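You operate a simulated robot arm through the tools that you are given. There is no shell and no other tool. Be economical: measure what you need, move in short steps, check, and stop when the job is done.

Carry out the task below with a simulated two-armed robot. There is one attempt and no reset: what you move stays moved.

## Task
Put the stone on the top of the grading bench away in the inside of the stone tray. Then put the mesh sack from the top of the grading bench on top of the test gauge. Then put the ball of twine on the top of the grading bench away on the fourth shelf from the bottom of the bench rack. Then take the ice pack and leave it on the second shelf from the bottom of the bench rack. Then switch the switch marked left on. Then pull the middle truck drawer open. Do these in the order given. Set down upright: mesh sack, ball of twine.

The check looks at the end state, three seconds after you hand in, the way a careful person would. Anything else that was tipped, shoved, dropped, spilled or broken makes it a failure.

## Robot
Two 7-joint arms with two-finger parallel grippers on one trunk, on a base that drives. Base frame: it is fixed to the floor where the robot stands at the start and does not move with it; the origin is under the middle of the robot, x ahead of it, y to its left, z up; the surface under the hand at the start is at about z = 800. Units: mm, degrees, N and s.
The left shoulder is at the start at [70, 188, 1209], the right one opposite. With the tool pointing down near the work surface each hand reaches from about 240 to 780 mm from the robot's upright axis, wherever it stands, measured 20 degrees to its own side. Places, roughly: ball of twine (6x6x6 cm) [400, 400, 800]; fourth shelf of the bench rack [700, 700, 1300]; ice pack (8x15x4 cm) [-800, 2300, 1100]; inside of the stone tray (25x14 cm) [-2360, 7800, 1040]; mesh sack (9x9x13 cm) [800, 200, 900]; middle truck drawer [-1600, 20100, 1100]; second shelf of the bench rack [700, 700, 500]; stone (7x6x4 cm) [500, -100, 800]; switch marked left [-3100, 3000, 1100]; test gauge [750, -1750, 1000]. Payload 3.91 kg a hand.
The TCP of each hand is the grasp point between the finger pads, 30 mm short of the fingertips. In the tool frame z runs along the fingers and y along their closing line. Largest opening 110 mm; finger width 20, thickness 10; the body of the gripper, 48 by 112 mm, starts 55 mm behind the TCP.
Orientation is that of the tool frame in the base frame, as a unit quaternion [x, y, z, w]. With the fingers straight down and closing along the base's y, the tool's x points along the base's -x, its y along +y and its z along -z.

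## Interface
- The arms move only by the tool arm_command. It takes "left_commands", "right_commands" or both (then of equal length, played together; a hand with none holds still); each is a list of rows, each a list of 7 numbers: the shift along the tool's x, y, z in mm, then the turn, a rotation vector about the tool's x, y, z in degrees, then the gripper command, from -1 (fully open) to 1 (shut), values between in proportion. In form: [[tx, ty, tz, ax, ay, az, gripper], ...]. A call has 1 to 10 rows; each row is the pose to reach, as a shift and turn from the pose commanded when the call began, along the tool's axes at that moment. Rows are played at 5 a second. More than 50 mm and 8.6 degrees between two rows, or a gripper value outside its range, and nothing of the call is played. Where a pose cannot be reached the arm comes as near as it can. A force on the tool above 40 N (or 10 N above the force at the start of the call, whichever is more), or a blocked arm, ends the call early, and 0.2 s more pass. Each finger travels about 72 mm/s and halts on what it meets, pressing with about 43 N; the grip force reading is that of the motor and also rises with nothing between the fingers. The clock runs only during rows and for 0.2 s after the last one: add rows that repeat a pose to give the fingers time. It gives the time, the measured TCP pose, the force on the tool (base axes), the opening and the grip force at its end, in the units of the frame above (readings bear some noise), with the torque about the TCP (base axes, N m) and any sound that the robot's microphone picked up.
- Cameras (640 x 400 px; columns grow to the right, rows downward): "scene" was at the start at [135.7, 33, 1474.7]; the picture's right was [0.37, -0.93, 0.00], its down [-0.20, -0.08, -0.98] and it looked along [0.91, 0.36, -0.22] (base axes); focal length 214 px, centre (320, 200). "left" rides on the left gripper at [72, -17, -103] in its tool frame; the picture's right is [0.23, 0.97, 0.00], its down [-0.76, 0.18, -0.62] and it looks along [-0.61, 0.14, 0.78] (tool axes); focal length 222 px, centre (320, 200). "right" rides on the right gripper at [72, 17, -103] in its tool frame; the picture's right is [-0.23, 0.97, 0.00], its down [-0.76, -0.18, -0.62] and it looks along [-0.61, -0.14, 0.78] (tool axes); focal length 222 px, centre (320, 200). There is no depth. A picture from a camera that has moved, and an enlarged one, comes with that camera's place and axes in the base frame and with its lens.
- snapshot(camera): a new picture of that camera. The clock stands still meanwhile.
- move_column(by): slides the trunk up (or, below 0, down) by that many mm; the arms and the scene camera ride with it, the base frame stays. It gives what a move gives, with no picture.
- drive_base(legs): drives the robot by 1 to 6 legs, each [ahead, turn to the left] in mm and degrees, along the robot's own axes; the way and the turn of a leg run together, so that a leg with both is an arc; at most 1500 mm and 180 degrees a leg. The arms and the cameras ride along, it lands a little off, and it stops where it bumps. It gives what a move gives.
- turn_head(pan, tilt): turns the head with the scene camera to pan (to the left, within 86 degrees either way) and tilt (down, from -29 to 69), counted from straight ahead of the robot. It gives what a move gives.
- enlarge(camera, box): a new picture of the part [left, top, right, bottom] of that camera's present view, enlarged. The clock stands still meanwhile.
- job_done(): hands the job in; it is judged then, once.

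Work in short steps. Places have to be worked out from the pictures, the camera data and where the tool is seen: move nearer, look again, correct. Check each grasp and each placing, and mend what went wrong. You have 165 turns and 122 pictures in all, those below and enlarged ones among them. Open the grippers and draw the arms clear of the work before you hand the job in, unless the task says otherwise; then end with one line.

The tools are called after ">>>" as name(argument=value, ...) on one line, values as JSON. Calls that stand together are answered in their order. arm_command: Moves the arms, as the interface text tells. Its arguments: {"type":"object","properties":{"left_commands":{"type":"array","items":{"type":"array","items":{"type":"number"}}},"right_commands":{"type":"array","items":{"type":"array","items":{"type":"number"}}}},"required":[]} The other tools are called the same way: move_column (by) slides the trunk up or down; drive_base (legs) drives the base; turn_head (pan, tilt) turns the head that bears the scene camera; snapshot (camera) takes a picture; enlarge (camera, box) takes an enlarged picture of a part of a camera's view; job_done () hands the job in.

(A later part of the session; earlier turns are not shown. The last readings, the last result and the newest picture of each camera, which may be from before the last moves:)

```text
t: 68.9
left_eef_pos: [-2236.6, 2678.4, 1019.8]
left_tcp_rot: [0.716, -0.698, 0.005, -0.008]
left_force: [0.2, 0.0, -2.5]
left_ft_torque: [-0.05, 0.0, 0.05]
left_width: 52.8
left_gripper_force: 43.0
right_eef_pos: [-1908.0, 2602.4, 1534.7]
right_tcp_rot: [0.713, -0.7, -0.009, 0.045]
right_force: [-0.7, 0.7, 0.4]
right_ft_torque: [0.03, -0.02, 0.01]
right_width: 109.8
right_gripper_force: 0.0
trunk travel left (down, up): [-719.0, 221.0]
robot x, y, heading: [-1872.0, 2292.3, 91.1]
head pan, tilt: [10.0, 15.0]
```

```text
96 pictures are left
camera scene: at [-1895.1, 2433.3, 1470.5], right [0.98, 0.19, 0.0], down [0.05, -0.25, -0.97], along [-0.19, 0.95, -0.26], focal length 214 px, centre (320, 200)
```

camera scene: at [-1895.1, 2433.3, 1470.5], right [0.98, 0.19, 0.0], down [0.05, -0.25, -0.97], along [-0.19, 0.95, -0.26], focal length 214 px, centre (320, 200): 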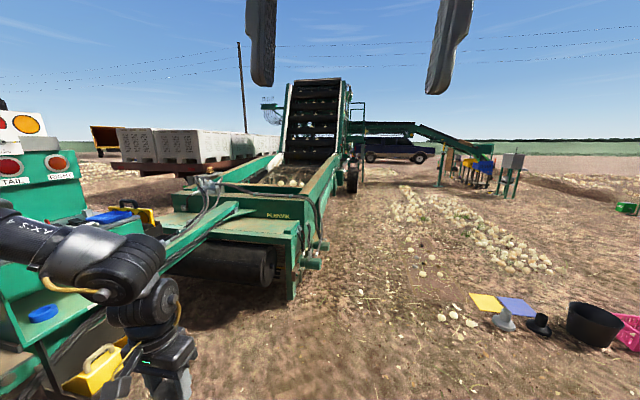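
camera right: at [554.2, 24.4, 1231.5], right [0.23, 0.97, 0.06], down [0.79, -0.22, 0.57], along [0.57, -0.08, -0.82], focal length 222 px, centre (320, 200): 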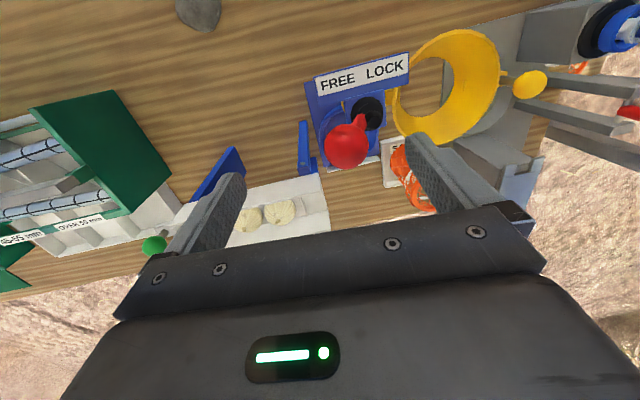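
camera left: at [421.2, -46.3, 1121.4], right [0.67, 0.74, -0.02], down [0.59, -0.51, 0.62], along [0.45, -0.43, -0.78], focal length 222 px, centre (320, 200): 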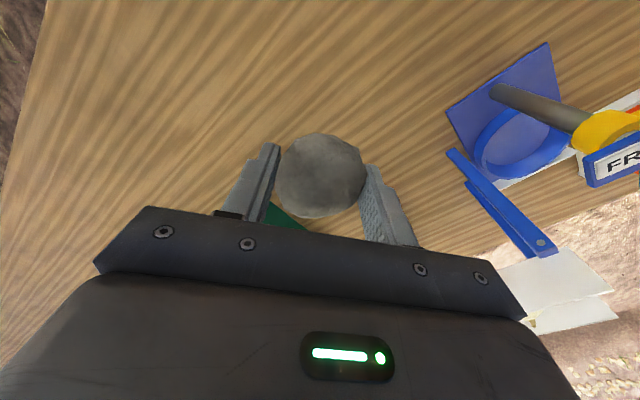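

The lane lies between harvester and onions. I zoom in on it to see loose onions and the stone tray.

>>> enlarge(camera="scene", box=[250, 130, 490, 280])

>>> enlarge(camera="scene", box=[290, 230, 530, 380])

```text
2.67 times, centred on (370, 205) of scene
camera zoom: at [-1895.1, 2433.3, 1470.5], right [0.98, 0.19, 0.0], down [0.05, -0.25, -0.97], along [-0.19, 0.95, -0.26], focal length 572 px, centre (187, 187)
```

zoom: 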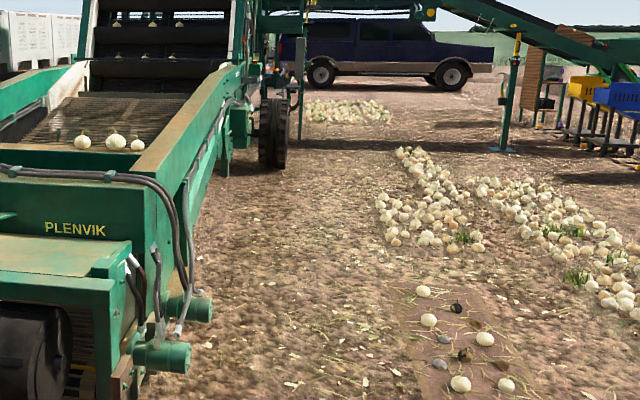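

```text
2.67 times, centred on (410, 305) of scene
camera zoom: at [-1895.1, 2433.3, 1470.5], right [0.98, 0.19, 0.0], down [0.05, -0.25, -0.97], along [-0.19, 0.95, -0.26], focal length 572 px, centre (80, -80)
```

zoom: 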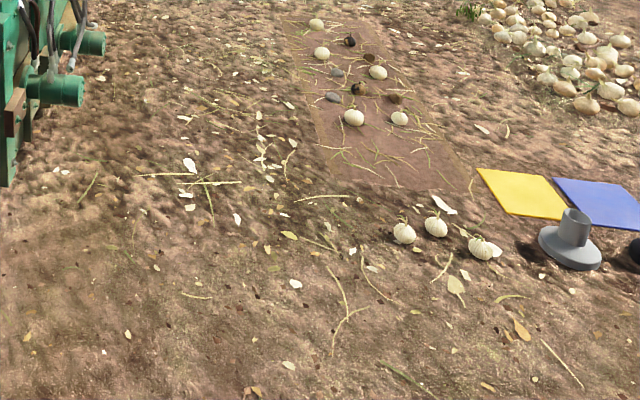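

Lane is clear around x≈-1700. I drive up it to about y=6700.

>>> drive_base(legs=[[0, -6.8], [1400, 0], [600, 5.8], [1300, 0], [1000, 0]])

>>> turn_head(pan=25, tilt=20)

>>> snapshot(camera="scene")

```text
t: 90.4
left_eef_pos: [-2051.8, 6976.6, 1020.2]
left_tcp_rot: [0.711, -0.703, 0.006, -0.008]
left_force: [0.5, -0.5, -3.4]
left_ft_torque: [0.0, 0.01, 0.02]
left_width: 52.5
left_gripper_force: 42.6
right_eef_pos: [-1724.8, 6896.4, 1534.9]
right_tcp_rot: [0.707, -0.705, -0.009, 0.046]
right_force: [0.6, -0.7, 0.6]
right_ft_torque: [0.05, 0.01, -0.02]
right_width: 110.2
right_gripper_force: 0.0
trunk travel left (down, up): [-719.0, 221.0]
robot x, y, heading: [-1694.7, 6587.8, 90.5]
head pan, tilt: [10.0, 15.0]
```

```text
t: 91.1
left_eef_pos: [-2052.2, 6976.4, 1018.9]
left_tcp_rot: [0.711, -0.703, 0.006, -0.008]
left_force: [-1.3, -0.4, -3.9]
left_ft_torque: [-0.06, -0.02, 0.02]
left_width: 52.6
left_gripper_force: 42.8
right_eef_pos: [-1723.2, 6897.3, 1535.3]
right_tcp_rot: [0.707, -0.705, -0.009, 0.046]
right_force: [0.4, 0.2, -0.6]
right_ft_torque: [-0.01, -0.01, -0.02]
right_width: 110.1
right_gripper_force: 0.0
trunk travel left (down, up): [-719.0, 221.0]
robot x, y, heading: [-1693.4, 6588.0, 90.3]
head pan, tilt: [25.0, 20.0]
```

```text
93 pictures are left
camera scene: at [-1736.4, 6719.5, 1462.4], right [0.9, 0.43, 0.0], down [0.15, -0.31, -0.94], along [-0.4, 0.85, -0.34], focal length 214 px, centre (320, 200)
```

scene: 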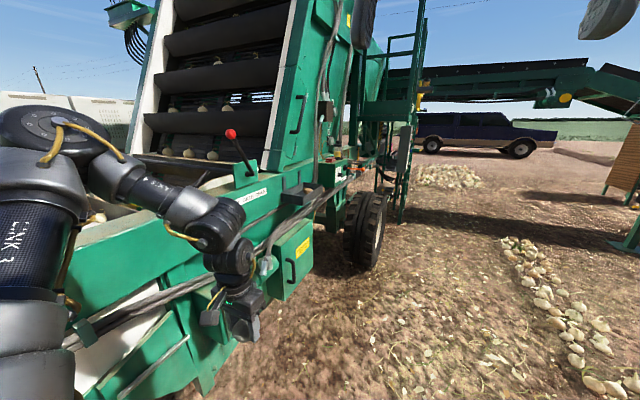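

I zoom in where the tray should be, around (304,195).

>>> enlarge(camera="scene", box=[220, 120, 412, 240])

```text
3.33 times, centred on (316, 180) of scene
camera zoom: at [-1736.4, 6719.5, 1462.4], right [0.9, 0.43, 0.0], down [0.15, -0.31, -0.94], along [-0.4, 0.85, -0.34], focal length 715 px, centre (333, 267)
```

zoom: 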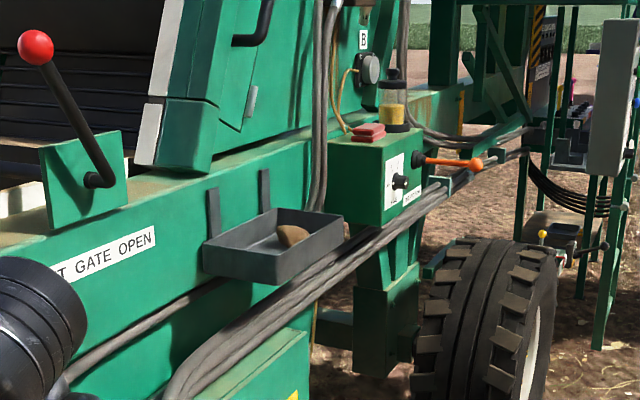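

The grey tray with one brown stone in it hangs on the machine's side at about (-2385,7840). I'll move out to x≈-1450, y≈8130, face the machine (heading 180) and raise the column.

>>> drive_base(legs=[[0, -9.4], [1000, 0], [550, 0]])

>>> move_column(by=140)

>>> drive_base(legs=[[0, 99]])

>>> turn_head(pan=15, tilt=25)

>>> snapshot(camera="scene")

```text
t: 97.2
left_eef_pos: [-1738.9, 7991.7, 1035.5]
left_tcp_rot: [-0.589, 0.806, -0.048, 0.034]
left_force: [-2.5, 1.9, -3.6]
left_ft_torque: [-0.16, -0.11, 0.03]
left_width: 52.5
left_gripper_force: 43.0
right_eef_pos: [-1376.9, 7858.5, 1529.7]
right_tcp_rot: [-0.651, 0.751, 0.069, -0.086]
right_force: [0.5, 0.5, 1.5]
right_ft_torque: [-0.03, -0.05, 0.0]
right_width: 109.9
right_gripper_force: 0.0
trunk travel left (down, up): [-719.0, 221.0]
robot x, y, heading: [-1537.9, 7573.0, 80.4]
head pan, tilt: [25.0, 20.0]
stopped in leg 3: the robot was blocked; the commanded pose is now the measured one
```

```text
t: 98.5
left_eef_pos: [-1723.6, 7990.9, 1159.2]
left_tcp_rot: [-0.559, 0.823, -0.081, 0.066]
left_force: [0.3, -0.4, -2.6]
left_ft_torque: [0.0, -0.03, 0.01]
left_width: 52.5
left_gripper_force: 43.8
right_eef_pos: [-1337.4, 7848.0, 1637.3]
right_tcp_rot: [-0.654, 0.747, 0.076, -0.096]
right_force: [-0.5, 0.7, 0.0]
right_ft_torque: [-0.01, -0.06, 0.02]
right_width: 110.0
right_gripper_force: 0.1
trunk travel left (down, up): [-836.0, 104.0]
robot x, y, heading: [-1536.8, 7573.6, 80.6]
head pan, tilt: [25.0, 20.0]
stopped: the arm was blocked; the commanded pose is now the measured one
```

```text
t: 99.2
left_eef_pos: [-1700.1, 7994.3, 1159.6]
left_tcp_rot: [-0.553, 0.829, -0.074, 0.047]
left_force: [-0.4, 0.6, -3.0]
left_ft_torque: [-0.03, 0.02, 0.03]
left_width: 52.7
left_gripper_force: 42.8
right_eef_pos: [-1290.9, 7842.0, 1632.1]
right_tcp_rot: [-0.651, 0.746, 0.089, -0.107]
right_force: [-1.2, -0.5, 0.2]
right_ft_torque: [-0.02, -0.05, 0.0]
right_width: 110.0
right_gripper_force: 0.1
trunk travel left (down, up): [-836.0, 104.0]
robot x, y, heading: [-1541.9, 7569.1, 80.5]
head pan, tilt: [25.0, 20.0]
stopped in leg 1: the robot was blocked; the commanded pose is now the measured one
```

```text
t: 100.0
left_eef_pos: [-1674.1, 7991.0, 1163.8]
left_tcp_rot: [-0.553, 0.829, -0.07, 0.043]
left_force: [-0.7, 0.0, -3.8]
left_ft_torque: [-0.04, -0.02, 0.01]
left_width: 52.7
left_gripper_force: 43.1
right_eef_pos: [-1252.3, 7836.2, 1623.7]
right_tcp_rot: [-0.65, 0.745, 0.1, -0.114]
right_force: [-0.6, 0.7, 0.5]
right_ft_torque: [-0.05, -0.06, -0.01]
right_width: 109.9
right_gripper_force: 0.0
trunk travel left (down, up): [-836.0, 104.0]
robot x, y, heading: [-1540.8, 7573.6, 80.5]
head pan, tilt: [15.0, 25.0]
```

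```text
91 pictures are left
camera scene: at [-1547.2, 7714.5, 1571.9], right [1.0, 0.1, 0.0], down [0.04, -0.42, -0.91], along [-0.09, 0.9, -0.42], focal length 214 px, centre (320, 200)
```

scene: 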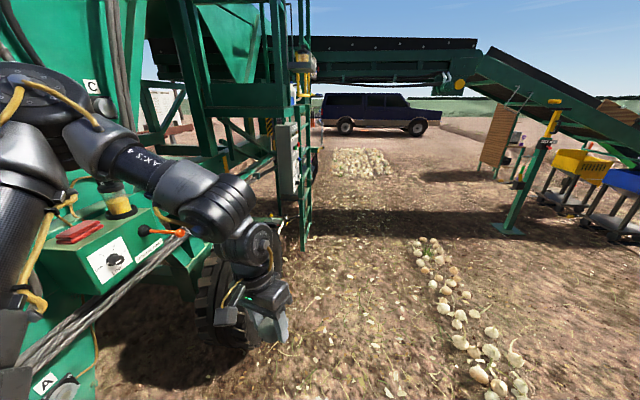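

The drive stopped as something blocked the robot, and both arms shifted a little. I look left and right to find the contact.

>>> turn_head(pan=70, tilt=5)

>>> snapshot(camera="scene")

>>> turn_head(pan=-45, tilt=0)

>>> snapshot(camera="scene")

```text
t: 101.2
left_eef_pos: [-1675.8, 7991.8, 1163.3]
left_tcp_rot: [-0.551, 0.831, -0.066, 0.039]
left_force: [0.4, -0.2, -3.4]
left_ft_torque: [0.0, 0.06, -0.04]
left_width: 52.6
left_gripper_force: 42.7
right_eef_pos: [-1259.4, 7835.5, 1626.4]
right_tcp_rot: [-0.65, 0.745, 0.098, -0.113]
right_force: [1.4, -0.1, -0.5]
right_ft_torque: [0.01, 0.04, 0.0]
right_width: 109.9
right_gripper_force: 0.1
trunk travel left (down, up): [-836.0, 104.0]
robot x, y, heading: [-1541.6, 7576.5, 80.5]
head pan, tilt: [70.0, 5.0]
```

```text
90 pictures are left
camera scene: at [-1605.2, 7665.0, 1604.9], right [0.49, 0.87, 0.0], down [0.07, -0.04, -1.0], along [-0.87, 0.49, -0.08], focal length 214 px, centre (320, 200)
```

scene: 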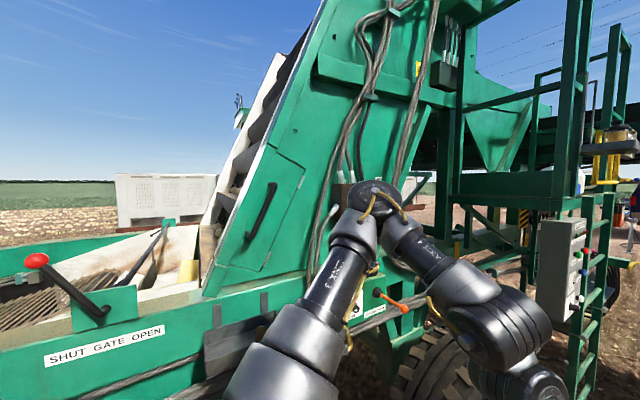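

```text
t: 103.1
left_eef_pos: [-1693.4, 7992.9, 1160.2]
left_tcp_rot: [-0.549, 0.831, -0.072, 0.045]
left_force: [-0.8, -0.8, -2.9]
left_ft_torque: [-0.01, -0.01, -0.01]
left_width: 52.4
left_gripper_force: 42.6
right_eef_pos: [-1278.5, 7839.1, 1629.1]
right_tcp_rot: [-0.652, 0.745, 0.091, -0.107]
right_force: [-1.3, -0.5, -1.4]
right_ft_torque: [0.02, -0.07, -0.01]
right_width: 109.8
right_gripper_force: 0.0
trunk travel left (down, up): [-836.0, 104.0]
robot x, y, heading: [-1549.5, 7575.0, 80.5]
head pan, tilt: [-45.0, 0.0]
```

```text
89 pictures are left
camera scene: at [-1472.7, 7674.8, 1612.5], right [0.58, -0.81, 0.0], down [0.0, 0.0, -1.0], along [0.81, 0.58, 0.0], focal length 214 px, centre (320, 200)
```

scene: 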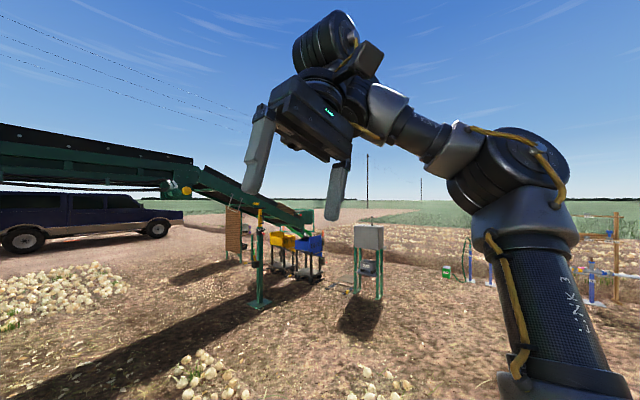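

Both hands have shifted sideways though no tool force is felt; I check round the base by looking down.

>>> turn_head(pan=0, tilt=69)

>>> snapshot(camera="scene")

>>> turn_head(pan=80, tilt=60)

>>> snapshot(camera="scene")

```text
t: 104.5
left_eef_pos: [-1689.3, 7994.3, 1160.8]
left_tcp_rot: [-0.548, 0.832, -0.071, 0.044]
left_force: [-0.2, 0.5, -3.5]
left_ft_torque: [-0.01, 0.04, 0.0]
left_width: 52.3
left_gripper_force: 43.0
right_eef_pos: [-1274.7, 7838.1, 1628.2]
right_tcp_rot: [-0.651, 0.745, 0.094, -0.11]
right_force: [0.3, 0.6, 0.8]
right_ft_torque: [0.03, 0.01, 0.02]
right_width: 109.8
right_gripper_force: 0.1
trunk travel left (down, up): [-836.0, 104.0]
robot x, y, heading: [-1549.3, 7571.6, 80.3]
head pan, tilt: [0.0, 68.8]
```

```text
88 pictures are left
camera scene: at [-1533.4, 7676.8, 1512.4], right [0.99, -0.17, 0.0], down [-0.16, -0.92, -0.36], along [0.06, 0.36, -0.93], focal length 214 px, centre (320, 200)
```

scene: 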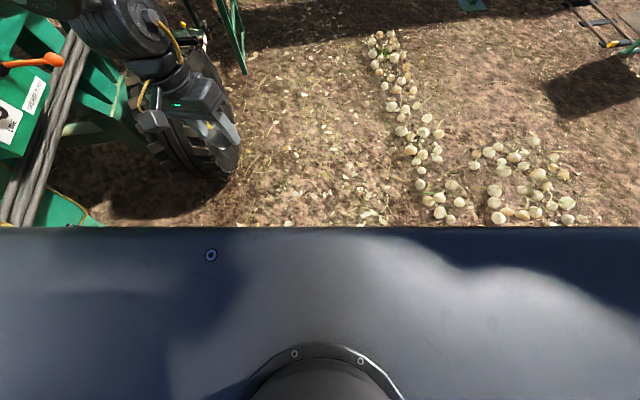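

```text
t: 106.1
left_eef_pos: [-1689.9, 7993.2, 1161.5]
left_tcp_rot: [-0.549, 0.832, -0.072, 0.044]
left_force: [0.8, -0.7, -3.0]
left_ft_torque: [-0.02, 0.02, -0.02]
left_width: 52.5
left_gripper_force: 43.1
right_eef_pos: [-1273.5, 7837.5, 1628.8]
right_tcp_rot: [-0.65, 0.746, 0.094, -0.11]
right_force: [0.7, 0.0, -0.7]
right_ft_torque: [0.03, 0.0, 0.02]
right_width: 109.9
right_gripper_force: 0.1
trunk travel left (down, up): [-836.0, 104.0]
robot x, y, heading: [-1549.6, 7572.8, 80.8]
head pan, tilt: [80.0, 60.0]
```

```text
87 pictures are left
camera scene: at [-1606.2, 7643.8, 1521.8], right [0.33, 0.94, 0.0], down [0.82, -0.29, -0.5], along [-0.47, 0.17, -0.87], focal length 214 px, centre (320, 200)
```

scene: 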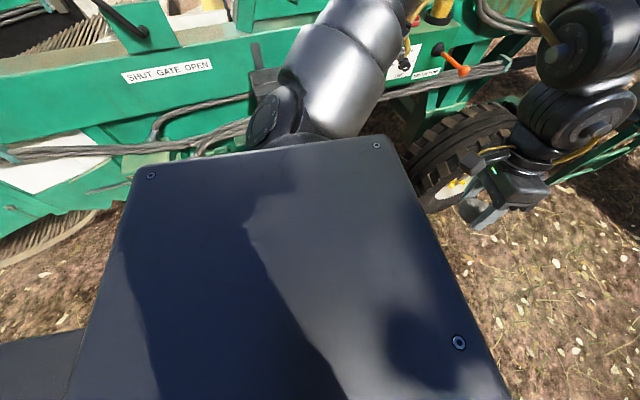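

I find no clear contact; I back off 300 mm and see how readings change.

>>> drive_base(legs=[[-300, 0]])

>>> turn_head(pan=60, tilt=10)

>>> snapshot(camera="scene")

```text
t: 107.0
left_eef_pos: [-1698.6, 7965.4, 1158.7]
left_tcp_rot: [-0.556, 0.827, -0.072, 0.041]
left_force: [1.1, -0.6, -2.9]
left_ft_torque: [-0.02, 0.03, 0.0]
left_width: 52.5
left_gripper_force: 42.9
right_eef_pos: [-1282.0, 7818.7, 1626.3]
right_tcp_rot: [-0.655, 0.742, 0.09, -0.111]
right_force: [0.2, 0.4, -0.9]
right_ft_torque: [0.0, -0.02, 0.01]
right_width: 109.6
right_gripper_force: 0.1
trunk travel left (down, up): [-836.0, 104.0]
robot x, y, heading: [-1554.8, 7548.5, 83.2]
head pan, tilt: [80.0, 60.0]
stopped in leg 1: the robot was blocked; the commanded pose is now the measured one
```

```text
t: 108.2
left_eef_pos: [-1697.6, 7963.2, 1161.4]
left_tcp_rot: [-0.557, 0.826, -0.07, 0.042]
left_force: [0.2, -0.3, -3.4]
left_ft_torque: [0.0, 0.03, 0.01]
left_width: 52.4
left_gripper_force: 43.3
right_eef_pos: [-1281.7, 7815.6, 1627.6]
right_tcp_rot: [-0.656, 0.741, 0.091, -0.11]
right_force: [-0.3, -0.6, -0.6]
right_ft_torque: [0.04, -0.02, 0.03]
right_width: 110.2
right_gripper_force: 0.1
trunk travel left (down, up): [-836.0, 104.0]
robot x, y, heading: [-1550.7, 7544.8, 83.2]
head pan, tilt: [60.0, 10.0]
```

```text
86 pictures are left
camera scene: at [-1623.9, 7651.0, 1596.0], right [0.6, 0.8, 0.0], down [0.14, -0.11, -0.98], along [-0.79, 0.59, -0.18], focal length 214 px, centre (320, 200)
```

scene: 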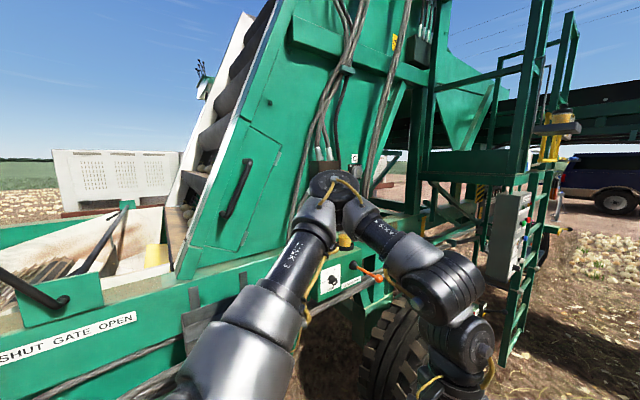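

Backward is blocked too, so the left elbow must be caught. I zoom in on the elbow.

>>> enlarge(camera="scene", box=[264, 150, 456, 270])

>>> enlarge(camera="scene", box=[264, 230, 504, 380])

```text
3.33 times, centred on (360, 210) of scene
camera zoom: at [-1623.9, 7651.0, 1596.0], right [0.6, 0.8, 0.0], down [0.14, -0.11, -0.98], along [-0.79, 0.59, -0.18], focal length 715 px, centre (187, 167)
```

zoom: 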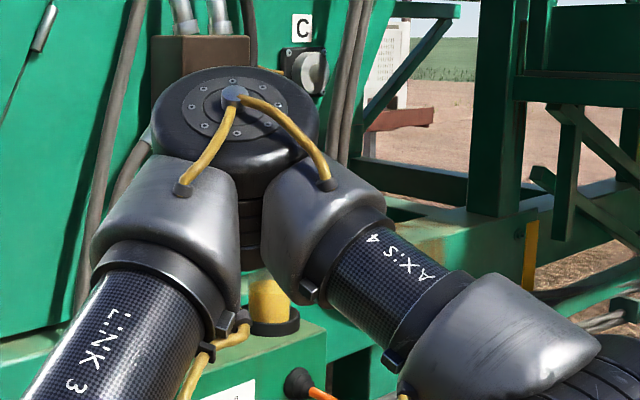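

```text
2.67 times, centred on (384, 305) of scene
camera zoom: at [-1623.9, 7651.0, 1596.0], right [0.6, 0.8, 0.0], down [0.14, -0.11, -0.98], along [-0.79, 0.59, -0.18], focal length 572 px, centre (149, -80)
```

zoom: 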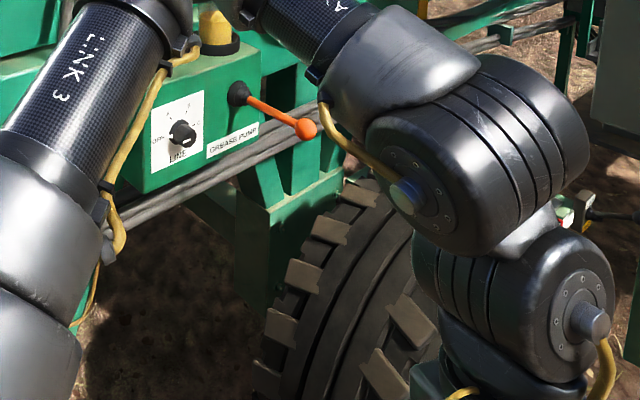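

The grease lever looks untouched; the elbow seems close to the machine near the canister. I turn the base right, away from the machine, to draw the elbow off it.

>>> drive_base(legs=[[0, -15]])

```text
t: 109.5
left_eef_pos: [-1586.1, 7985.8, 1161.3]
left_tcp_rot: [-0.444, 0.892, -0.076, 0.033]
left_force: [-0.3, -0.6, -3.1]
left_ft_torque: [-0.04, 0.01, -0.02]
left_width: 52.7
left_gripper_force: 43.1
right_eef_pos: [-1222.2, 7734.9, 1627.8]
right_tcp_rot: [-0.553, 0.821, 0.105, -0.098]
right_force: [0.9, -0.5, -0.2]
right_ft_torque: [0.01, 0.0, 0.0]
right_width: 110.0
right_gripper_force: 0.1
trunk travel left (down, up): [-836.0, 104.0]
robot x, y, heading: [-1553.5, 7549.4, 68.1]
head pan, tilt: [60.0, 10.0]
```

That turned freely. Now move ahead a bit, away from the machine.

>>> drive_base(legs=[[250, 0]])

>>> snapshot(camera="scene")

```text
t: 110.9
left_eef_pos: [-1531.4, 8110.5, 1164.5]
left_tcp_rot: [-0.412, 0.907, -0.082, 0.036]
left_force: [0.3, -2.0, -1.9]
left_ft_torque: [0.07, 0.0, -0.01]
left_width: 52.4
left_gripper_force: 43.1
right_eef_pos: [-1174.1, 7831.8, 1632.0]
right_tcp_rot: [-0.542, 0.828, 0.115, -0.09]
right_force: [-0.2, -1.4, -0.1]
right_ft_torque: [0.1, -0.05, -0.06]
right_width: 110.1
right_gripper_force: 0.0
trunk travel left (down, up): [-836.0, 104.0]
robot x, y, heading: [-1524.9, 7682.1, 61.4]
head pan, tilt: [60.0, 10.0]
stopped in leg 1: the robot was blocked; the commanded pose is now the measured one
```

```text
83 pictures are left
camera scene: at [-1551.4, 7787.7, 1597.7], right [0.85, 0.52, 0.01], down [0.09, -0.14, -0.99], along [-0.52, 0.84, -0.16], focal length 214 px, centre (320, 200)
```

scene: 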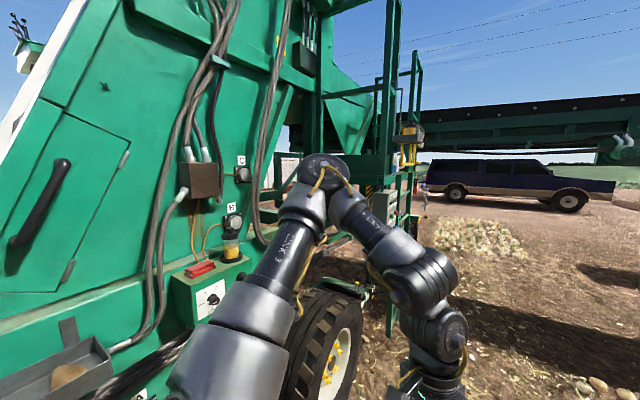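

Blocked again with no arm contact visible; something low may be hindering the base. I look down on both sides.

>>> turn_head(pan=-80, tilt=50)

>>> snapshot(camera="scene")

>>> snapshot(camera="left")

```text
t: 113.1
left_eef_pos: [-1530.0, 8125.5, 1160.2]
left_tcp_rot: [-0.412, 0.906, -0.087, 0.032]
left_force: [-1.1, 0.5, -3.0]
left_ft_torque: [-0.01, 0.05, 0.01]
left_width: 52.4
left_gripper_force: 43.1
right_eef_pos: [-1172.9, 7851.8, 1628.7]
right_tcp_rot: [-0.541, 0.829, 0.109, -0.095]
right_force: [0.1, 0.1, -0.1]
right_ft_torque: [0.01, -0.04, -0.02]
right_width: 109.9
right_gripper_force: 0.0
trunk travel left (down, up): [-836.0, 104.0]
robot x, y, heading: [-1522.6, 7685.4, 61.6]
head pan, tilt: [-80.0, 50.0]
```

```text
82 pictures are left
camera scene: at [-1428.6, 7704.3, 1534.4], right [-0.32, -0.95, 0.0], down [-0.73, 0.24, -0.64], along [0.61, -0.2, -0.77], focal length 214 px, centre (320, 200)
```

scene: 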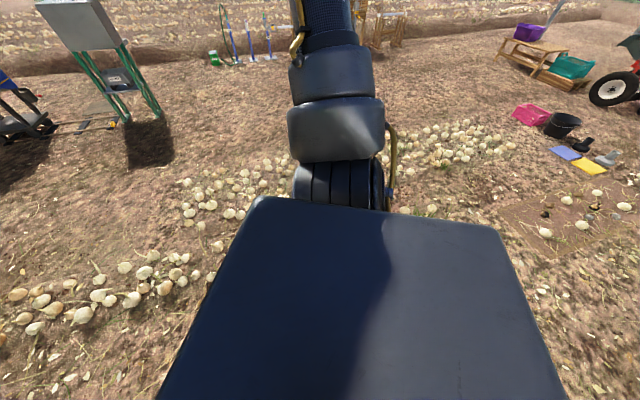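

```text
81 pictures are left
camera left: at [-1579.2, 8074.9, 1263.4], right [-0.87, 0.46, -0.18], down [0.29, 0.77, 0.57], along [0.4, 0.44, -0.8], focal length 222 px, centre (320, 200)
```

left: 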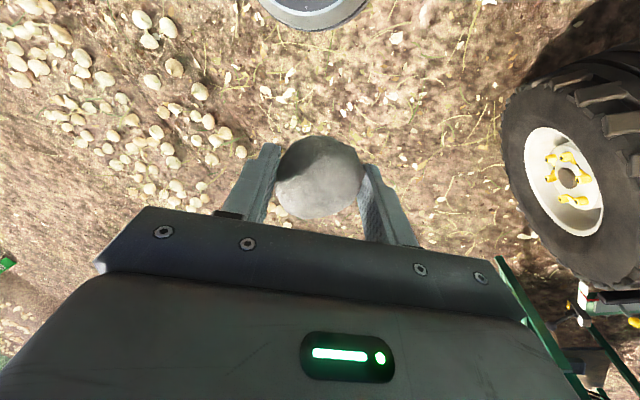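

Nothing is seen near the base. I try small moves: back 150 mm, to learn which motions are free.

>>> drive_base(legs=[[-150, 0]])

>>> drive_base(legs=[[0, -25]])

```text
t: 114.5
left_eef_pos: [-1598.3, 7996.1, 1159.8]
left_tcp_rot: [-0.413, 0.906, -0.086, 0.031]
left_force: [-0.2, 0.5, -2.4]
left_ft_torque: [-0.02, 0.04, -0.04]
left_width: 52.4
left_gripper_force: 42.8
right_eef_pos: [-1241.0, 7723.4, 1628.0]
right_tcp_rot: [-0.54, 0.829, 0.109, -0.096]
right_force: [-0.4, -0.4, -0.5]
right_ft_torque: [0.0, 0.0, 0.01]
right_width: 109.9
right_gripper_force: 0.1
trunk travel left (down, up): [-836.0, 104.0]
robot x, y, heading: [-1592.3, 7553.9, 61.3]
head pan, tilt: [-80.0, 50.0]
```

```text
t: 116.2
left_eef_pos: [-1413.3, 7954.8, 1158.9]
left_tcp_rot: [-0.205, 0.974, -0.091, 0.013]
left_force: [-0.1, -0.3, -3.5]
left_ft_torque: [0.0, 0.02, 0.01]
left_width: 52.5
left_gripper_force: 43.1
right_eef_pos: [-1205.7, 7555.9, 1629.2]
right_tcp_rot: [-0.347, 0.927, 0.127, -0.068]
right_force: [-0.2, 0.6, -0.7]
right_ft_torque: [-0.03, -0.01, 0.0]
right_width: 110.1
right_gripper_force: 0.0
trunk travel left (down, up): [-836.0, 104.0]
robot x, y, heading: [-1595.5, 7553.1, 36.0]
head pan, tilt: [-80.0, 50.0]
```

Those were free. I view the ground ahead-left of the base where it was blocked.

>>> turn_head(pan=50, tilt=50)

>>> snapshot(camera="scene")

>>> snapshot(camera="right")

```text
t: 118.3
left_eef_pos: [-1412.0, 7954.7, 1158.6]
left_tcp_rot: [-0.205, 0.974, -0.09, 0.013]
left_force: [-0.5, 0.0, -2.0]
left_ft_torque: [0.0, 0.02, 0.0]
left_width: 52.7
left_gripper_force: 43.2
right_eef_pos: [-1205.2, 7554.0, 1629.7]
right_tcp_rot: [-0.347, 0.927, 0.127, -0.067]
right_force: [0.9, -0.5, -0.2]
right_ft_torque: [0.01, 0.0, 0.0]
right_width: 109.9
right_gripper_force: 0.1
trunk travel left (down, up): [-836.0, 104.0]
robot x, y, heading: [-1593.0, 7551.7, 36.1]
head pan, tilt: [50.0, 50.0]
```

```text
80 pictures are left
camera scene: at [-1548.1, 7657.9, 1534.3], right [1.0, -0.07, 0.0], down [-0.05, -0.76, -0.64], along [0.04, 0.64, -0.77], focal length 214 px, centre (320, 200)
```

scene: 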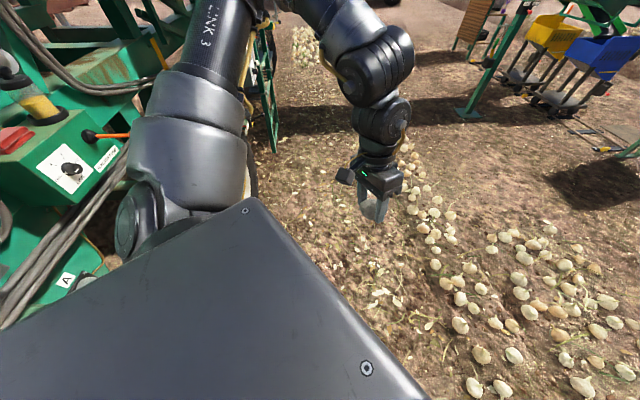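

```text
79 pictures are left
camera right: at [-1247.5, 7499.3, 1736.5], right [-0.44, 0.86, 0.27], down [0.82, 0.26, 0.52], along [0.38, 0.45, -0.81], focal length 222 px, centre (320, 200)
```

right: 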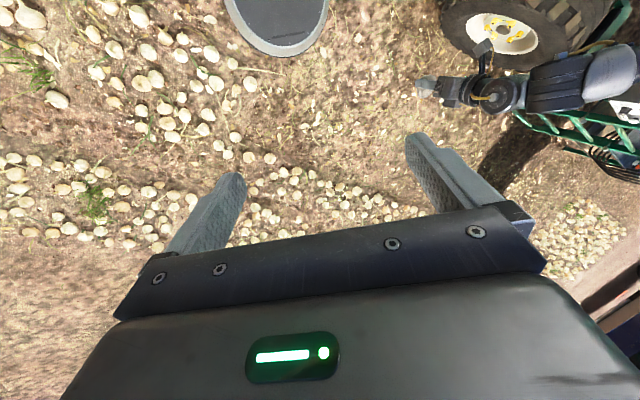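

Nothing visible hinders here. New plan: approach the tray from the lane (heading 90) around (-1860,7230), reaching forward-left. First I level the left hand and extend it to about (500,400) in the robot frame.

>>> arm_command(left_commands=[[-14, 22, -4, -1.5, -0.5, 0, 1], [-28, 44, -8, -3, -1, 0, 1], [-42, 66, -12, -4.5, -1.5, 0, 1], [-56, 88, -16, -6, -2, 0, 1], [-70, 110, -20, -7.5, -2.5, 0, 1], [-86, 135, -24, -9, -3, 0, 1], [-100, 158, -28, -10, -3, 0, 1], [-116, 181, -33, -10, -3, 0, 1]])

```text
t: 120.1
left_eef_pos: [-1379.3, 8171.4, 1157.8]
left_tcp_rot: [-0.208, 0.978, 0.0, 0.02]
left_force: [0.1, 0.3, -2.6]
left_ft_torque: [-0.02, 0.05, -0.02]
left_width: 52.2
left_gripper_force: 43.2
right_eef_pos: [-1204.2, 7556.6, 1628.5]
right_tcp_rot: [-0.346, 0.927, 0.127, -0.069]
right_force: [0.8, 0.5, 0.4]
right_ft_torque: [-0.03, 0.01, -0.03]
right_width: 109.8
right_gripper_force: 0.2
trunk travel left (down, up): [-836.0, 104.0]
robot x, y, heading: [-1592.8, 7557.1, 36.0]
head pan, tilt: [50.0, 50.0]
```

Hand is at rf (534,371), level. I reverse at heading 71 to about (-1772,7032), then turn to heading 105.

>>> drive_base(legs=[[0, 35], [-555, 0], [0, 34]])

>>> turn_head(pan=30, tilt=30)

>>> snapshot(camera="scene")

>>> snapshot(camera="left")

```text
t: 126.6
left_eef_pos: [-2271.3, 7443.3, 1158.6]
left_tcp_rot: [0.725, -0.689, -0.011, -0.016]
left_force: [0.0, 0.2, -2.4]
left_ft_torque: [-0.04, -0.02, 0.0]
left_width: 52.0
left_gripper_force: 42.4
right_eef_pos: [-1634.5, 7387.3, 1627.9]
right_tcp_rot: [0.81, -0.568, -0.068, 0.128]
right_force: [-0.1, 0.9, 0.2]
right_ft_torque: [0.0, -0.02, 0.03]
right_width: 109.8
right_gripper_force: 0.0
trunk travel left (down, up): [-836.0, 104.0]
robot x, y, heading: [-1773.0, 7024.4, 104.9]
head pan, tilt: [50.0, 50.0]
```

```text
t: 127.4
left_eef_pos: [-2272.5, 7445.0, 1157.6]
left_tcp_rot: [0.725, -0.689, -0.011, -0.017]
left_force: [0.2, 0.0, -3.1]
left_ft_torque: [-0.02, -0.04, -0.03]
left_width: 51.9
left_gripper_force: 43.2
right_eef_pos: [-1634.3, 7386.8, 1628.7]
right_tcp_rot: [0.811, -0.568, -0.066, 0.127]
right_force: [0.7, -0.3, 0.2]
right_ft_torque: [0.02, 0.0, -0.01]
right_width: 109.9
right_gripper_force: 0.1
trunk travel left (down, up): [-836.0, 104.0]
robot x, y, heading: [-1771.8, 7026.3, 104.9]
head pan, tilt: [30.0, 30.0]
```

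```text
78 pictures are left
camera scene: at [-1851.6, 7134.7, 1563.7], right [0.71, 0.71, 0.0], down [0.35, -0.35, -0.87], along [-0.61, 0.61, -0.5], focal length 214 px, centre (320, 200)
```

scene: 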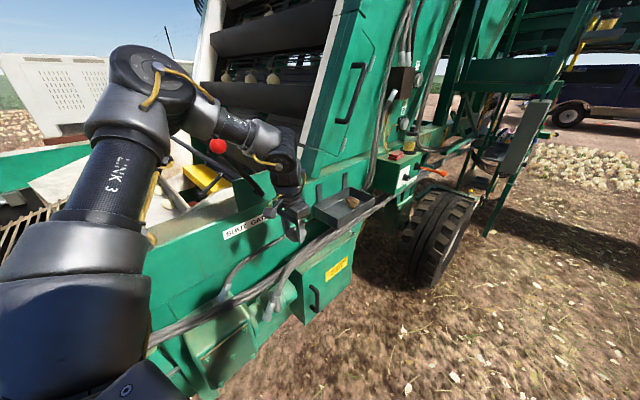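

```text
77 pictures are left
camera left: at [-2253.2, 7370.2, 1257.1], right [-0.96, -0.28, -0.02], down [-0.22, 0.73, 0.65], along [-0.17, 0.63, -0.76], focal length 222 px, centre (320, 200)
```

left: 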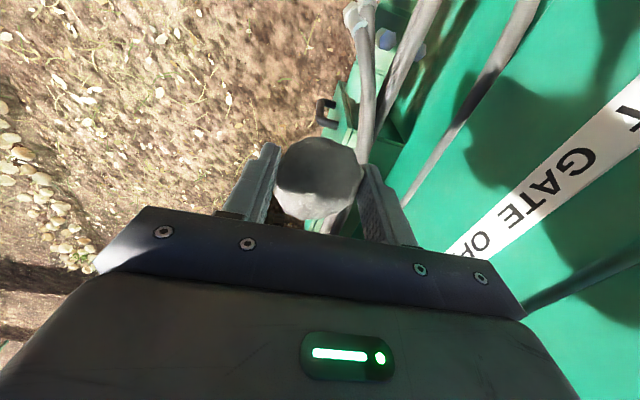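

The tray is visible just beyond the hand. I zoom in to fix its place.

>>> enlarge(camera="scene", box=[240, 140, 432, 260])

```text
3.33 times, centred on (336, 200) of scene
camera zoom: at [-1851.6, 7134.7, 1563.7], right [0.71, 0.71, 0.0], down [0.35, -0.35, -0.87], along [-0.61, 0.61, -0.5], focal length 715 px, centre (267, 200)
```

zoom: 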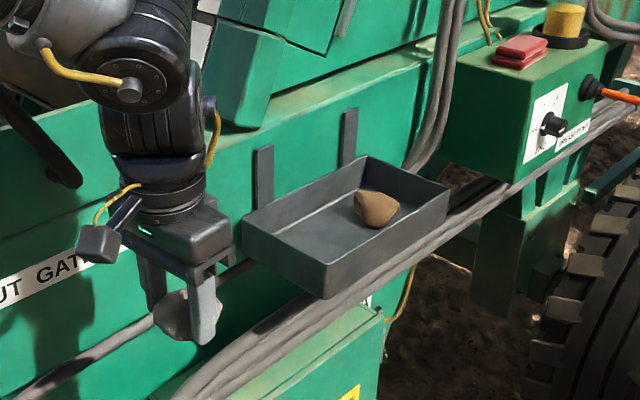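

Tray spans about x -2450..-2298, y 7681..7948, rim z≈1072; the brown stone is in its far half. I drive ahead 312 mm to bring my stone over the near half.

>>> drive_base(legs=[[312, 0]])

>>> snapshot(camera="left")

>>> snapshot(camera="scene")

```text
t: 129.5
left_eef_pos: [-2351.1, 7742.4, 1158.7]
left_tcp_rot: [0.724, -0.689, -0.011, -0.017]
left_force: [0.4, 0.3, -3.2]
left_ft_torque: [-0.05, -0.02, -0.02]
left_width: 51.6
left_gripper_force: 43.2
right_eef_pos: [-1714.5, 7685.4, 1630.2]
right_tcp_rot: [0.81, -0.569, -0.068, 0.127]
right_force: [0.1, 0.3, 0.2]
right_ft_torque: [-0.01, 0.01, 0.01]
right_width: 110.0
right_gripper_force: 0.0
trunk travel left (down, up): [-836.0, 104.0]
robot x, y, heading: [-1852.5, 7326.8, 104.9]
head pan, tilt: [30.0, 30.0]
```

```text
75 pictures are left
camera left: at [-2332.7, 7668.2, 1258.2], right [-0.96, -0.28, -0.02], down [-0.22, 0.73, 0.65], along [-0.17, 0.63, -0.76], focal length 222 px, centre (320, 200)
```

left: 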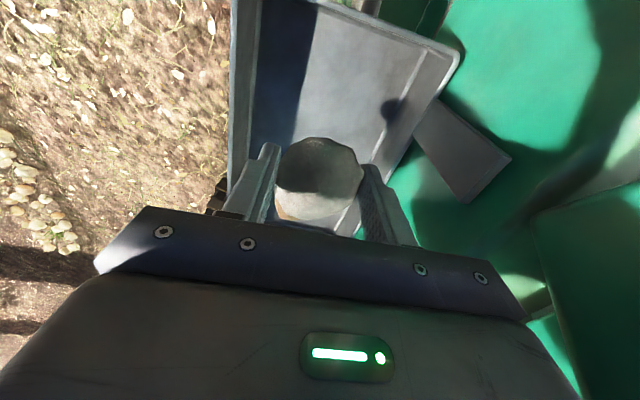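

```text
74 pictures are left
camera scene: at [-1931.0, 7432.3, 1564.1], right [0.71, 0.71, 0.0], down [0.35, -0.35, -0.87], along [-0.61, 0.61, -0.5], focal length 214 px, centre (320, 200)
```

scene: 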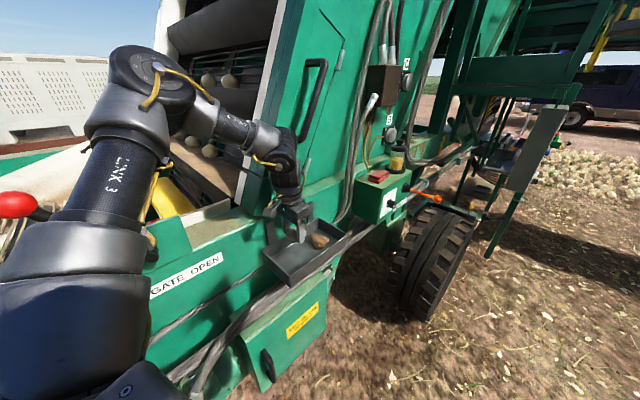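

Well centred across the tray (rims at x≈-2430 and -2280). I lower the column 75 mm and then feel down gently.

>>> move_column(by=-75)

>>> arm_command(left_commands=[[0, 0, 5, 0, 0, 0, 1], [0, 0, 10, 0, 0, 0, 1], [0, 0, 15, 0, 0, 0, 1], [0, 0, 20, 0, 0, 0, 1], [0, 0, 25, 0, 0, 0, 1]])

>>> snapshot(camera="left")

```text
t: 130.6
left_eef_pos: [-2353.3, 7744.0, 1084.1]
left_tcp_rot: [0.725, -0.689, -0.012, -0.018]
left_force: [-0.2, 0.0, -3.4]
left_ft_torque: [-0.02, -0.01, 0.02]
left_width: 51.7
left_gripper_force: 42.7
right_eef_pos: [-1716.2, 7686.2, 1554.3]
right_tcp_rot: [0.81, -0.568, -0.066, 0.127]
right_force: [-0.1, 0.1, -0.1]
right_ft_torque: [-0.02, 0.01, 0.02]
right_width: 109.9
right_gripper_force: 0.1
trunk travel left (down, up): [-761.0, 179.0]
robot x, y, heading: [-1852.7, 7321.5, 105.1]
head pan, tilt: [30.0, 30.0]
```

```text
t: 131.9
left_eef_pos: [-2351.0, 7743.5, 1064.5]
left_tcp_rot: [0.726, -0.688, -0.015, -0.017]
left_force: [1.8, -7.3, 18.3]
left_ft_torque: [-0.37, 0.34, 0.21]
left_width: 50.9
left_gripper_force: 43.2
right_eef_pos: [-1712.9, 7684.2, 1554.2]
right_tcp_rot: [0.811, -0.568, -0.068, 0.127]
right_force: [-0.1, 0.8, -0.3]
right_ft_torque: [0.0, 0.01, -0.03]
right_width: 110.0
right_gripper_force: 0.0
trunk travel left (down, up): [-761.0, 179.0]
robot x, y, heading: [-1854.3, 7321.6, 105.0]
head pan, tilt: [30.0, 30.0]
stopped in row 5 (left hand): the force on the tool passed its limit at 48 N (the readings are from after the stop); the commanded pose is now the measured one
```

```text
73 pictures are left
camera left: at [-2330.7, 7668.7, 1162.9], right [-0.96, -0.28, -0.02], down [-0.22, 0.72, 0.66], along [-0.17, 0.63, -0.75], focal length 222 px, centre (320, 200)
```

left: 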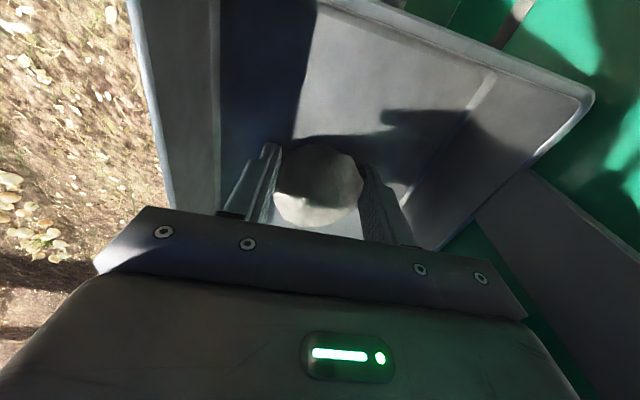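

Stone touches the tray floor. I ease up 3 mm, open partly to 76 mm, and lift straight up.

>>> arm_command(left_commands=[[0, 0, -3, 0, 0, 0, 1], [0, 0, -3, 0, 0, 0, 0.0], [0, 0, -3, 0, 0, 0, -0.38], [0, 0, -3, 0, 0, 0, -0.38]])

>>> arm_command(left_commands=[[0, 0, -20, 0, 0, 0, -0.38], [0, 0, -50, 0, 0, 0, -0.38]])

>>> move_column(by=75)

>>> snapshot(camera="left")

```text
t: 132.9
left_eef_pos: [-2351.1, 7745.6, 1063.3]
left_tcp_rot: [0.725, -0.689, -0.013, -0.017]
left_force: [0.5, 0.2, -0.3]
left_ft_torque: [-0.01, 0.06, -0.02]
left_width: 75.8
left_gripper_force: 0.0
right_eef_pos: [-1715.5, 7687.1, 1552.9]
right_tcp_rot: [0.81, -0.568, -0.067, 0.129]
right_force: [-1.0, 0.2, -0.2]
right_ft_torque: [-0.04, -0.03, -0.01]
right_width: 110.2
right_gripper_force: 0.0
trunk travel left (down, up): [-761.0, 179.0]
robot x, y, heading: [-1850.8, 7331.6, 105.1]
head pan, tilt: [30.0, 30.0]
```

```text
t: 133.5
left_eef_pos: [-2350.9, 7743.1, 1114.2]
left_tcp_rot: [0.724, -0.689, -0.014, -0.018]
left_force: [0.0, 0.1, 0.6]
left_ft_torque: [-0.04, -0.01, 0.01]
left_width: 75.9
left_gripper_force: 0.1
right_eef_pos: [-1713.2, 7686.0, 1553.0]
right_tcp_rot: [0.81, -0.568, -0.068, 0.128]
right_force: [-0.2, -0.9, -0.2]
right_ft_torque: [0.0, 0.02, 0.01]
right_width: 109.7
right_gripper_force: 0.0
trunk travel left (down, up): [-761.0, 179.0]
robot x, y, heading: [-1855.4, 7324.9, 104.8]
head pan, tilt: [30.0, 30.0]
```

```text
t: 134.6
left_eef_pos: [-2352.0, 7742.9, 1188.7]
left_tcp_rot: [0.725, -0.689, -0.013, -0.018]
left_force: [-0.6, -0.1, 0.4]
left_ft_torque: [-0.01, 0.02, 0.03]
left_width: 75.9
left_gripper_force: 0.2
right_eef_pos: [-1714.9, 7687.0, 1629.7]
right_tcp_rot: [0.811, -0.567, -0.067, 0.128]
right_force: [-0.5, -0.1, -0.4]
right_ft_torque: [0.0, -0.04, -0.01]
right_width: 110.0
right_gripper_force: 0.0
trunk travel left (down, up): [-836.0, 104.0]
robot x, y, heading: [-1855.8, 7326.6, 105.0]
head pan, tilt: [30.0, 30.0]
```

```text
72 pictures are left
camera left: at [-2332.8, 7668.8, 1287.7], right [-0.96, -0.28, -0.02], down [-0.22, 0.72, 0.65], along [-0.17, 0.63, -0.76], focal length 222 px, centre (320, 200)
```

left: 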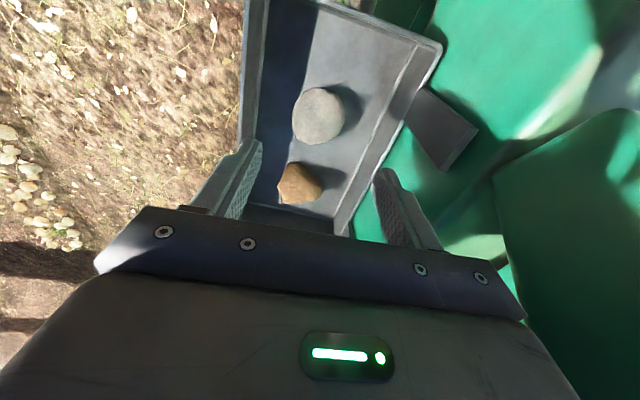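

The stone rests in the tray. I back off and reverse down the lane; next the mesh sack, which I'll approach from behind the bench.

>>> drive_base(legs=[[-320, 0], [0, -10], [-1400, 0]])

>>> arm_command(left_commands=[[40, 0, 0, 0, 0, 0, -1], [80, 0, 0, 0, 0, 0, -1], [120, 0, 0, 0, 0, 0, -1]])

>>> drive_base(legs=[[-1400, -4], [-1400, 0]])

```text
t: 143.9
left_eef_pos: [-2066.3, 6125.3, 1189.1]
left_tcp_rot: [-0.664, 0.748, 0.011, 0.018]
left_force: [-0.5, -0.4, -0.5]
left_ft_torque: [0.03, 0.01, 0.02]
left_width: 76.0
left_gripper_force: 0.2
right_eef_pos: [-1445.8, 5963.9, 1629.4]
right_tcp_rot: [0.76, -0.634, -0.078, 0.122]
right_force: [1.2, 0.0, -0.9]
right_ft_torque: [0.0, -0.02, -0.03]
right_width: 110.1
right_gripper_force: 0.0
trunk travel left (down, up): [-836.0, 104.0]
robot x, y, heading: [-1644.2, 5634.6, 95.3]
head pan, tilt: [30.0, 30.0]
```

```text
t: 144.8
left_eef_pos: [-2080.8, 6004.3, 1183.7]
left_tcp_rot: [-0.665, 0.747, 0.012, 0.019]
left_force: [-0.5, 0.0, 0.5]
left_ft_torque: [0.01, -0.05, 0.0]
left_width: 110.1
left_gripper_force: 0.0
right_eef_pos: [-1446.9, 5961.7, 1629.4]
right_tcp_rot: [0.76, -0.634, -0.078, 0.12]
right_force: [-0.7, -0.6, -0.1]
right_ft_torque: [0.01, 0.04, 0.03]
right_width: 110.2
right_gripper_force: 0.0
trunk travel left (down, up): [-836.0, 104.0]
robot x, y, heading: [-1642.8, 5629.6, 95.5]
head pan, tilt: [30.0, 30.0]
```

```text
t: 158.3
left_eef_pos: [-1944.1, 3234.4, 1181.8]
left_tcp_rot: [-0.634, 0.773, 0.01, 0.018]
left_force: [0.3, -0.2, -1.0]
left_ft_torque: [0.02, 0.0, 0.02]
left_width: 109.9
left_gripper_force: 0.1
right_eef_pos: [-1316.8, 3141.0, 1628.8]
right_tcp_rot: [0.733, -0.665, -0.083, 0.118]
right_force: [-0.7, 0.0, -0.6]
right_ft_torque: [-0.02, -0.05, 0.0]
right_width: 109.9
right_gripper_force: 0.1
trunk travel left (down, up): [-836.0, 104.0]
robot x, y, heading: [-1537.6, 2821.8, 90.7]
head pan, tilt: [30.0, 30.0]
```

I swing round the wooden stand and then look along the gap between the bench rack and the wheelbarrow.

>>> drive_base(legs=[[0, -30], [-650, 0], [0, -110], [1300, 0], [0, 45]])

>>> turn_head(pan=0, tilt=25)

>>> snapshot(camera="scene")

```text
t: 176.2
left_eef_pos: [-557.0, 1628.2, 1182.7]
left_tcp_rot: [0.146, 0.989, -0.006, 0.021]
left_force: [0.4, 0.4, -0.4]
left_ft_torque: [0.01, 0.01, 0.01]
left_width: 109.9
left_gripper_force: 0.0
right_eef_pos: [-710.3, 1012.1, 1629.3]
right_tcp_rot: [-0.002, 0.989, 0.144, -0.019]
right_force: [-0.2, -0.2, 0.4]
right_ft_torque: [-0.04, 0.03, 0.0]
right_width: 109.9
right_gripper_force: 0.0
trunk travel left (down, up): [-836.0, 104.0]
robot x, y, heading: [-1006.0, 1266.2, -4.4]
head pan, tilt: [30.0, 30.0]
```

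```text
t: 177.2
left_eef_pos: [-558.1, 1629.7, 1183.0]
left_tcp_rot: [0.145, 0.989, -0.007, 0.021]
left_force: [0.4, -0.4, 0.5]
left_ft_torque: [0.0, 0.0, -0.01]
left_width: 109.9
left_gripper_force: 0.1
right_eef_pos: [-710.1, 1014.2, 1629.7]
right_tcp_rot: [-0.002, 0.989, 0.144, -0.018]
right_force: [-0.4, -0.1, 0.0]
right_ft_torque: [0.04, 0.0, -0.03]
right_width: 110.1
right_gripper_force: 0.0
trunk travel left (down, up): [-836.0, 104.0]
robot x, y, heading: [-1006.6, 1265.5, -4.8]
head pan, tilt: [0.0, 25.0]
```

```text
71 pictures are left
camera scene: at [-865.0, 1253.1, 1571.9], right [-0.08, -1.0, 0.0], down [-0.42, 0.03, -0.91], along [0.9, -0.07, -0.42], focal length 214 px, centre (320, 200)
```

scene: 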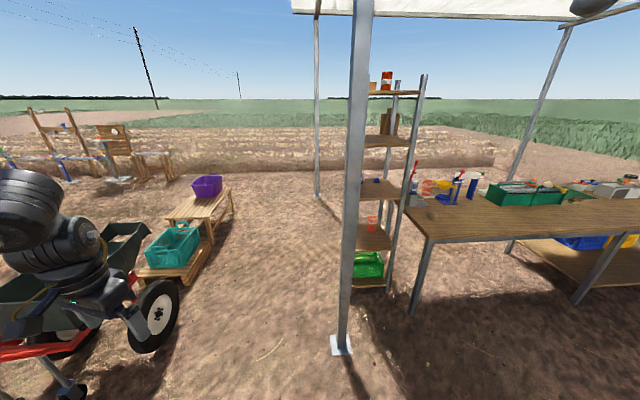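

The corridor between the canopy post (38,1036) and the wheelbarrow/crates (y≥2290) is clear. I drive through it round to the back of the bench.

>>> drive_base(legs=[[0, 19], [1350, 0], [0, -14], [1320, 0], [0, -98], [600, 0]])

>>> turn_head(pan=-30, tilt=30)

>>> snapshot(camera="scene")

```text
t: 182.7
left_eef_pos: [371.0, 1995.0, 1093.8]
left_tcp_rot: [0.056, 0.996, -0.03, -0.057]
left_force: [-8.3, -4.5, 0.1]
left_ft_torque: [0.47, -0.72, 0.0]
left_width: 110.1
left_gripper_force: 0.1
right_eef_pos: [526.0, 1423.7, 1520.3]
right_tcp_rot: [-0.152, 0.974, 0.114, -0.123]
right_force: [-9.1, 3.0, -4.4]
right_ft_torque: [-0.13, -0.57, -0.13]
right_width: 110.0
right_gripper_force: 0.0
trunk travel left (down, up): [-836.0, 104.0]
robot x, y, heading: [-138.9, 1490.6, 14.5]
head pan, tilt: [0.0, 25.0]
stopped in leg 2: the robot was blocked; the commanded pose is now the measured one
```

```text
t: 183.6
left_eef_pos: [203.3, 1949.7, 1171.1]
left_tcp_rot: [0.055, 0.998, -0.006, 0.043]
left_force: [-4.9, -4.1, -0.5]
left_ft_torque: [0.3, -0.25, 0.01]
left_width: 110.1
left_gripper_force: 0.0
right_eef_pos: [276.3, 1351.6, 1590.8]
right_tcp_rot: [-0.159, 0.979, 0.127, -0.03]
right_force: [-3.0, -0.7, 2.0]
right_ft_torque: [-0.12, -0.35, -0.03]
right_width: 110.0
right_gripper_force: 0.0
trunk travel left (down, up): [-836.0, 104.0]
robot x, y, heading: [-146.3, 1487.9, 14.2]
head pan, tilt: [-30.0, 30.0]
```

```text
70 pictures are left
camera scene: at [-45.1, 1465.8, 1566.2], right [-0.27, -0.96, -0.01], down [-0.46, 0.14, -0.88], along [0.84, -0.23, -0.48], focal length 214 px, centre (320, 200)
```

scene: 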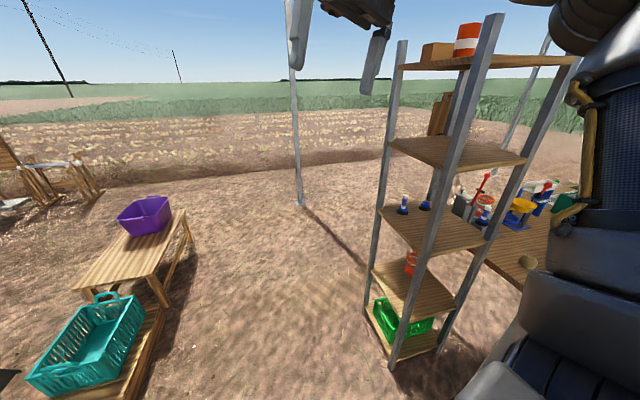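

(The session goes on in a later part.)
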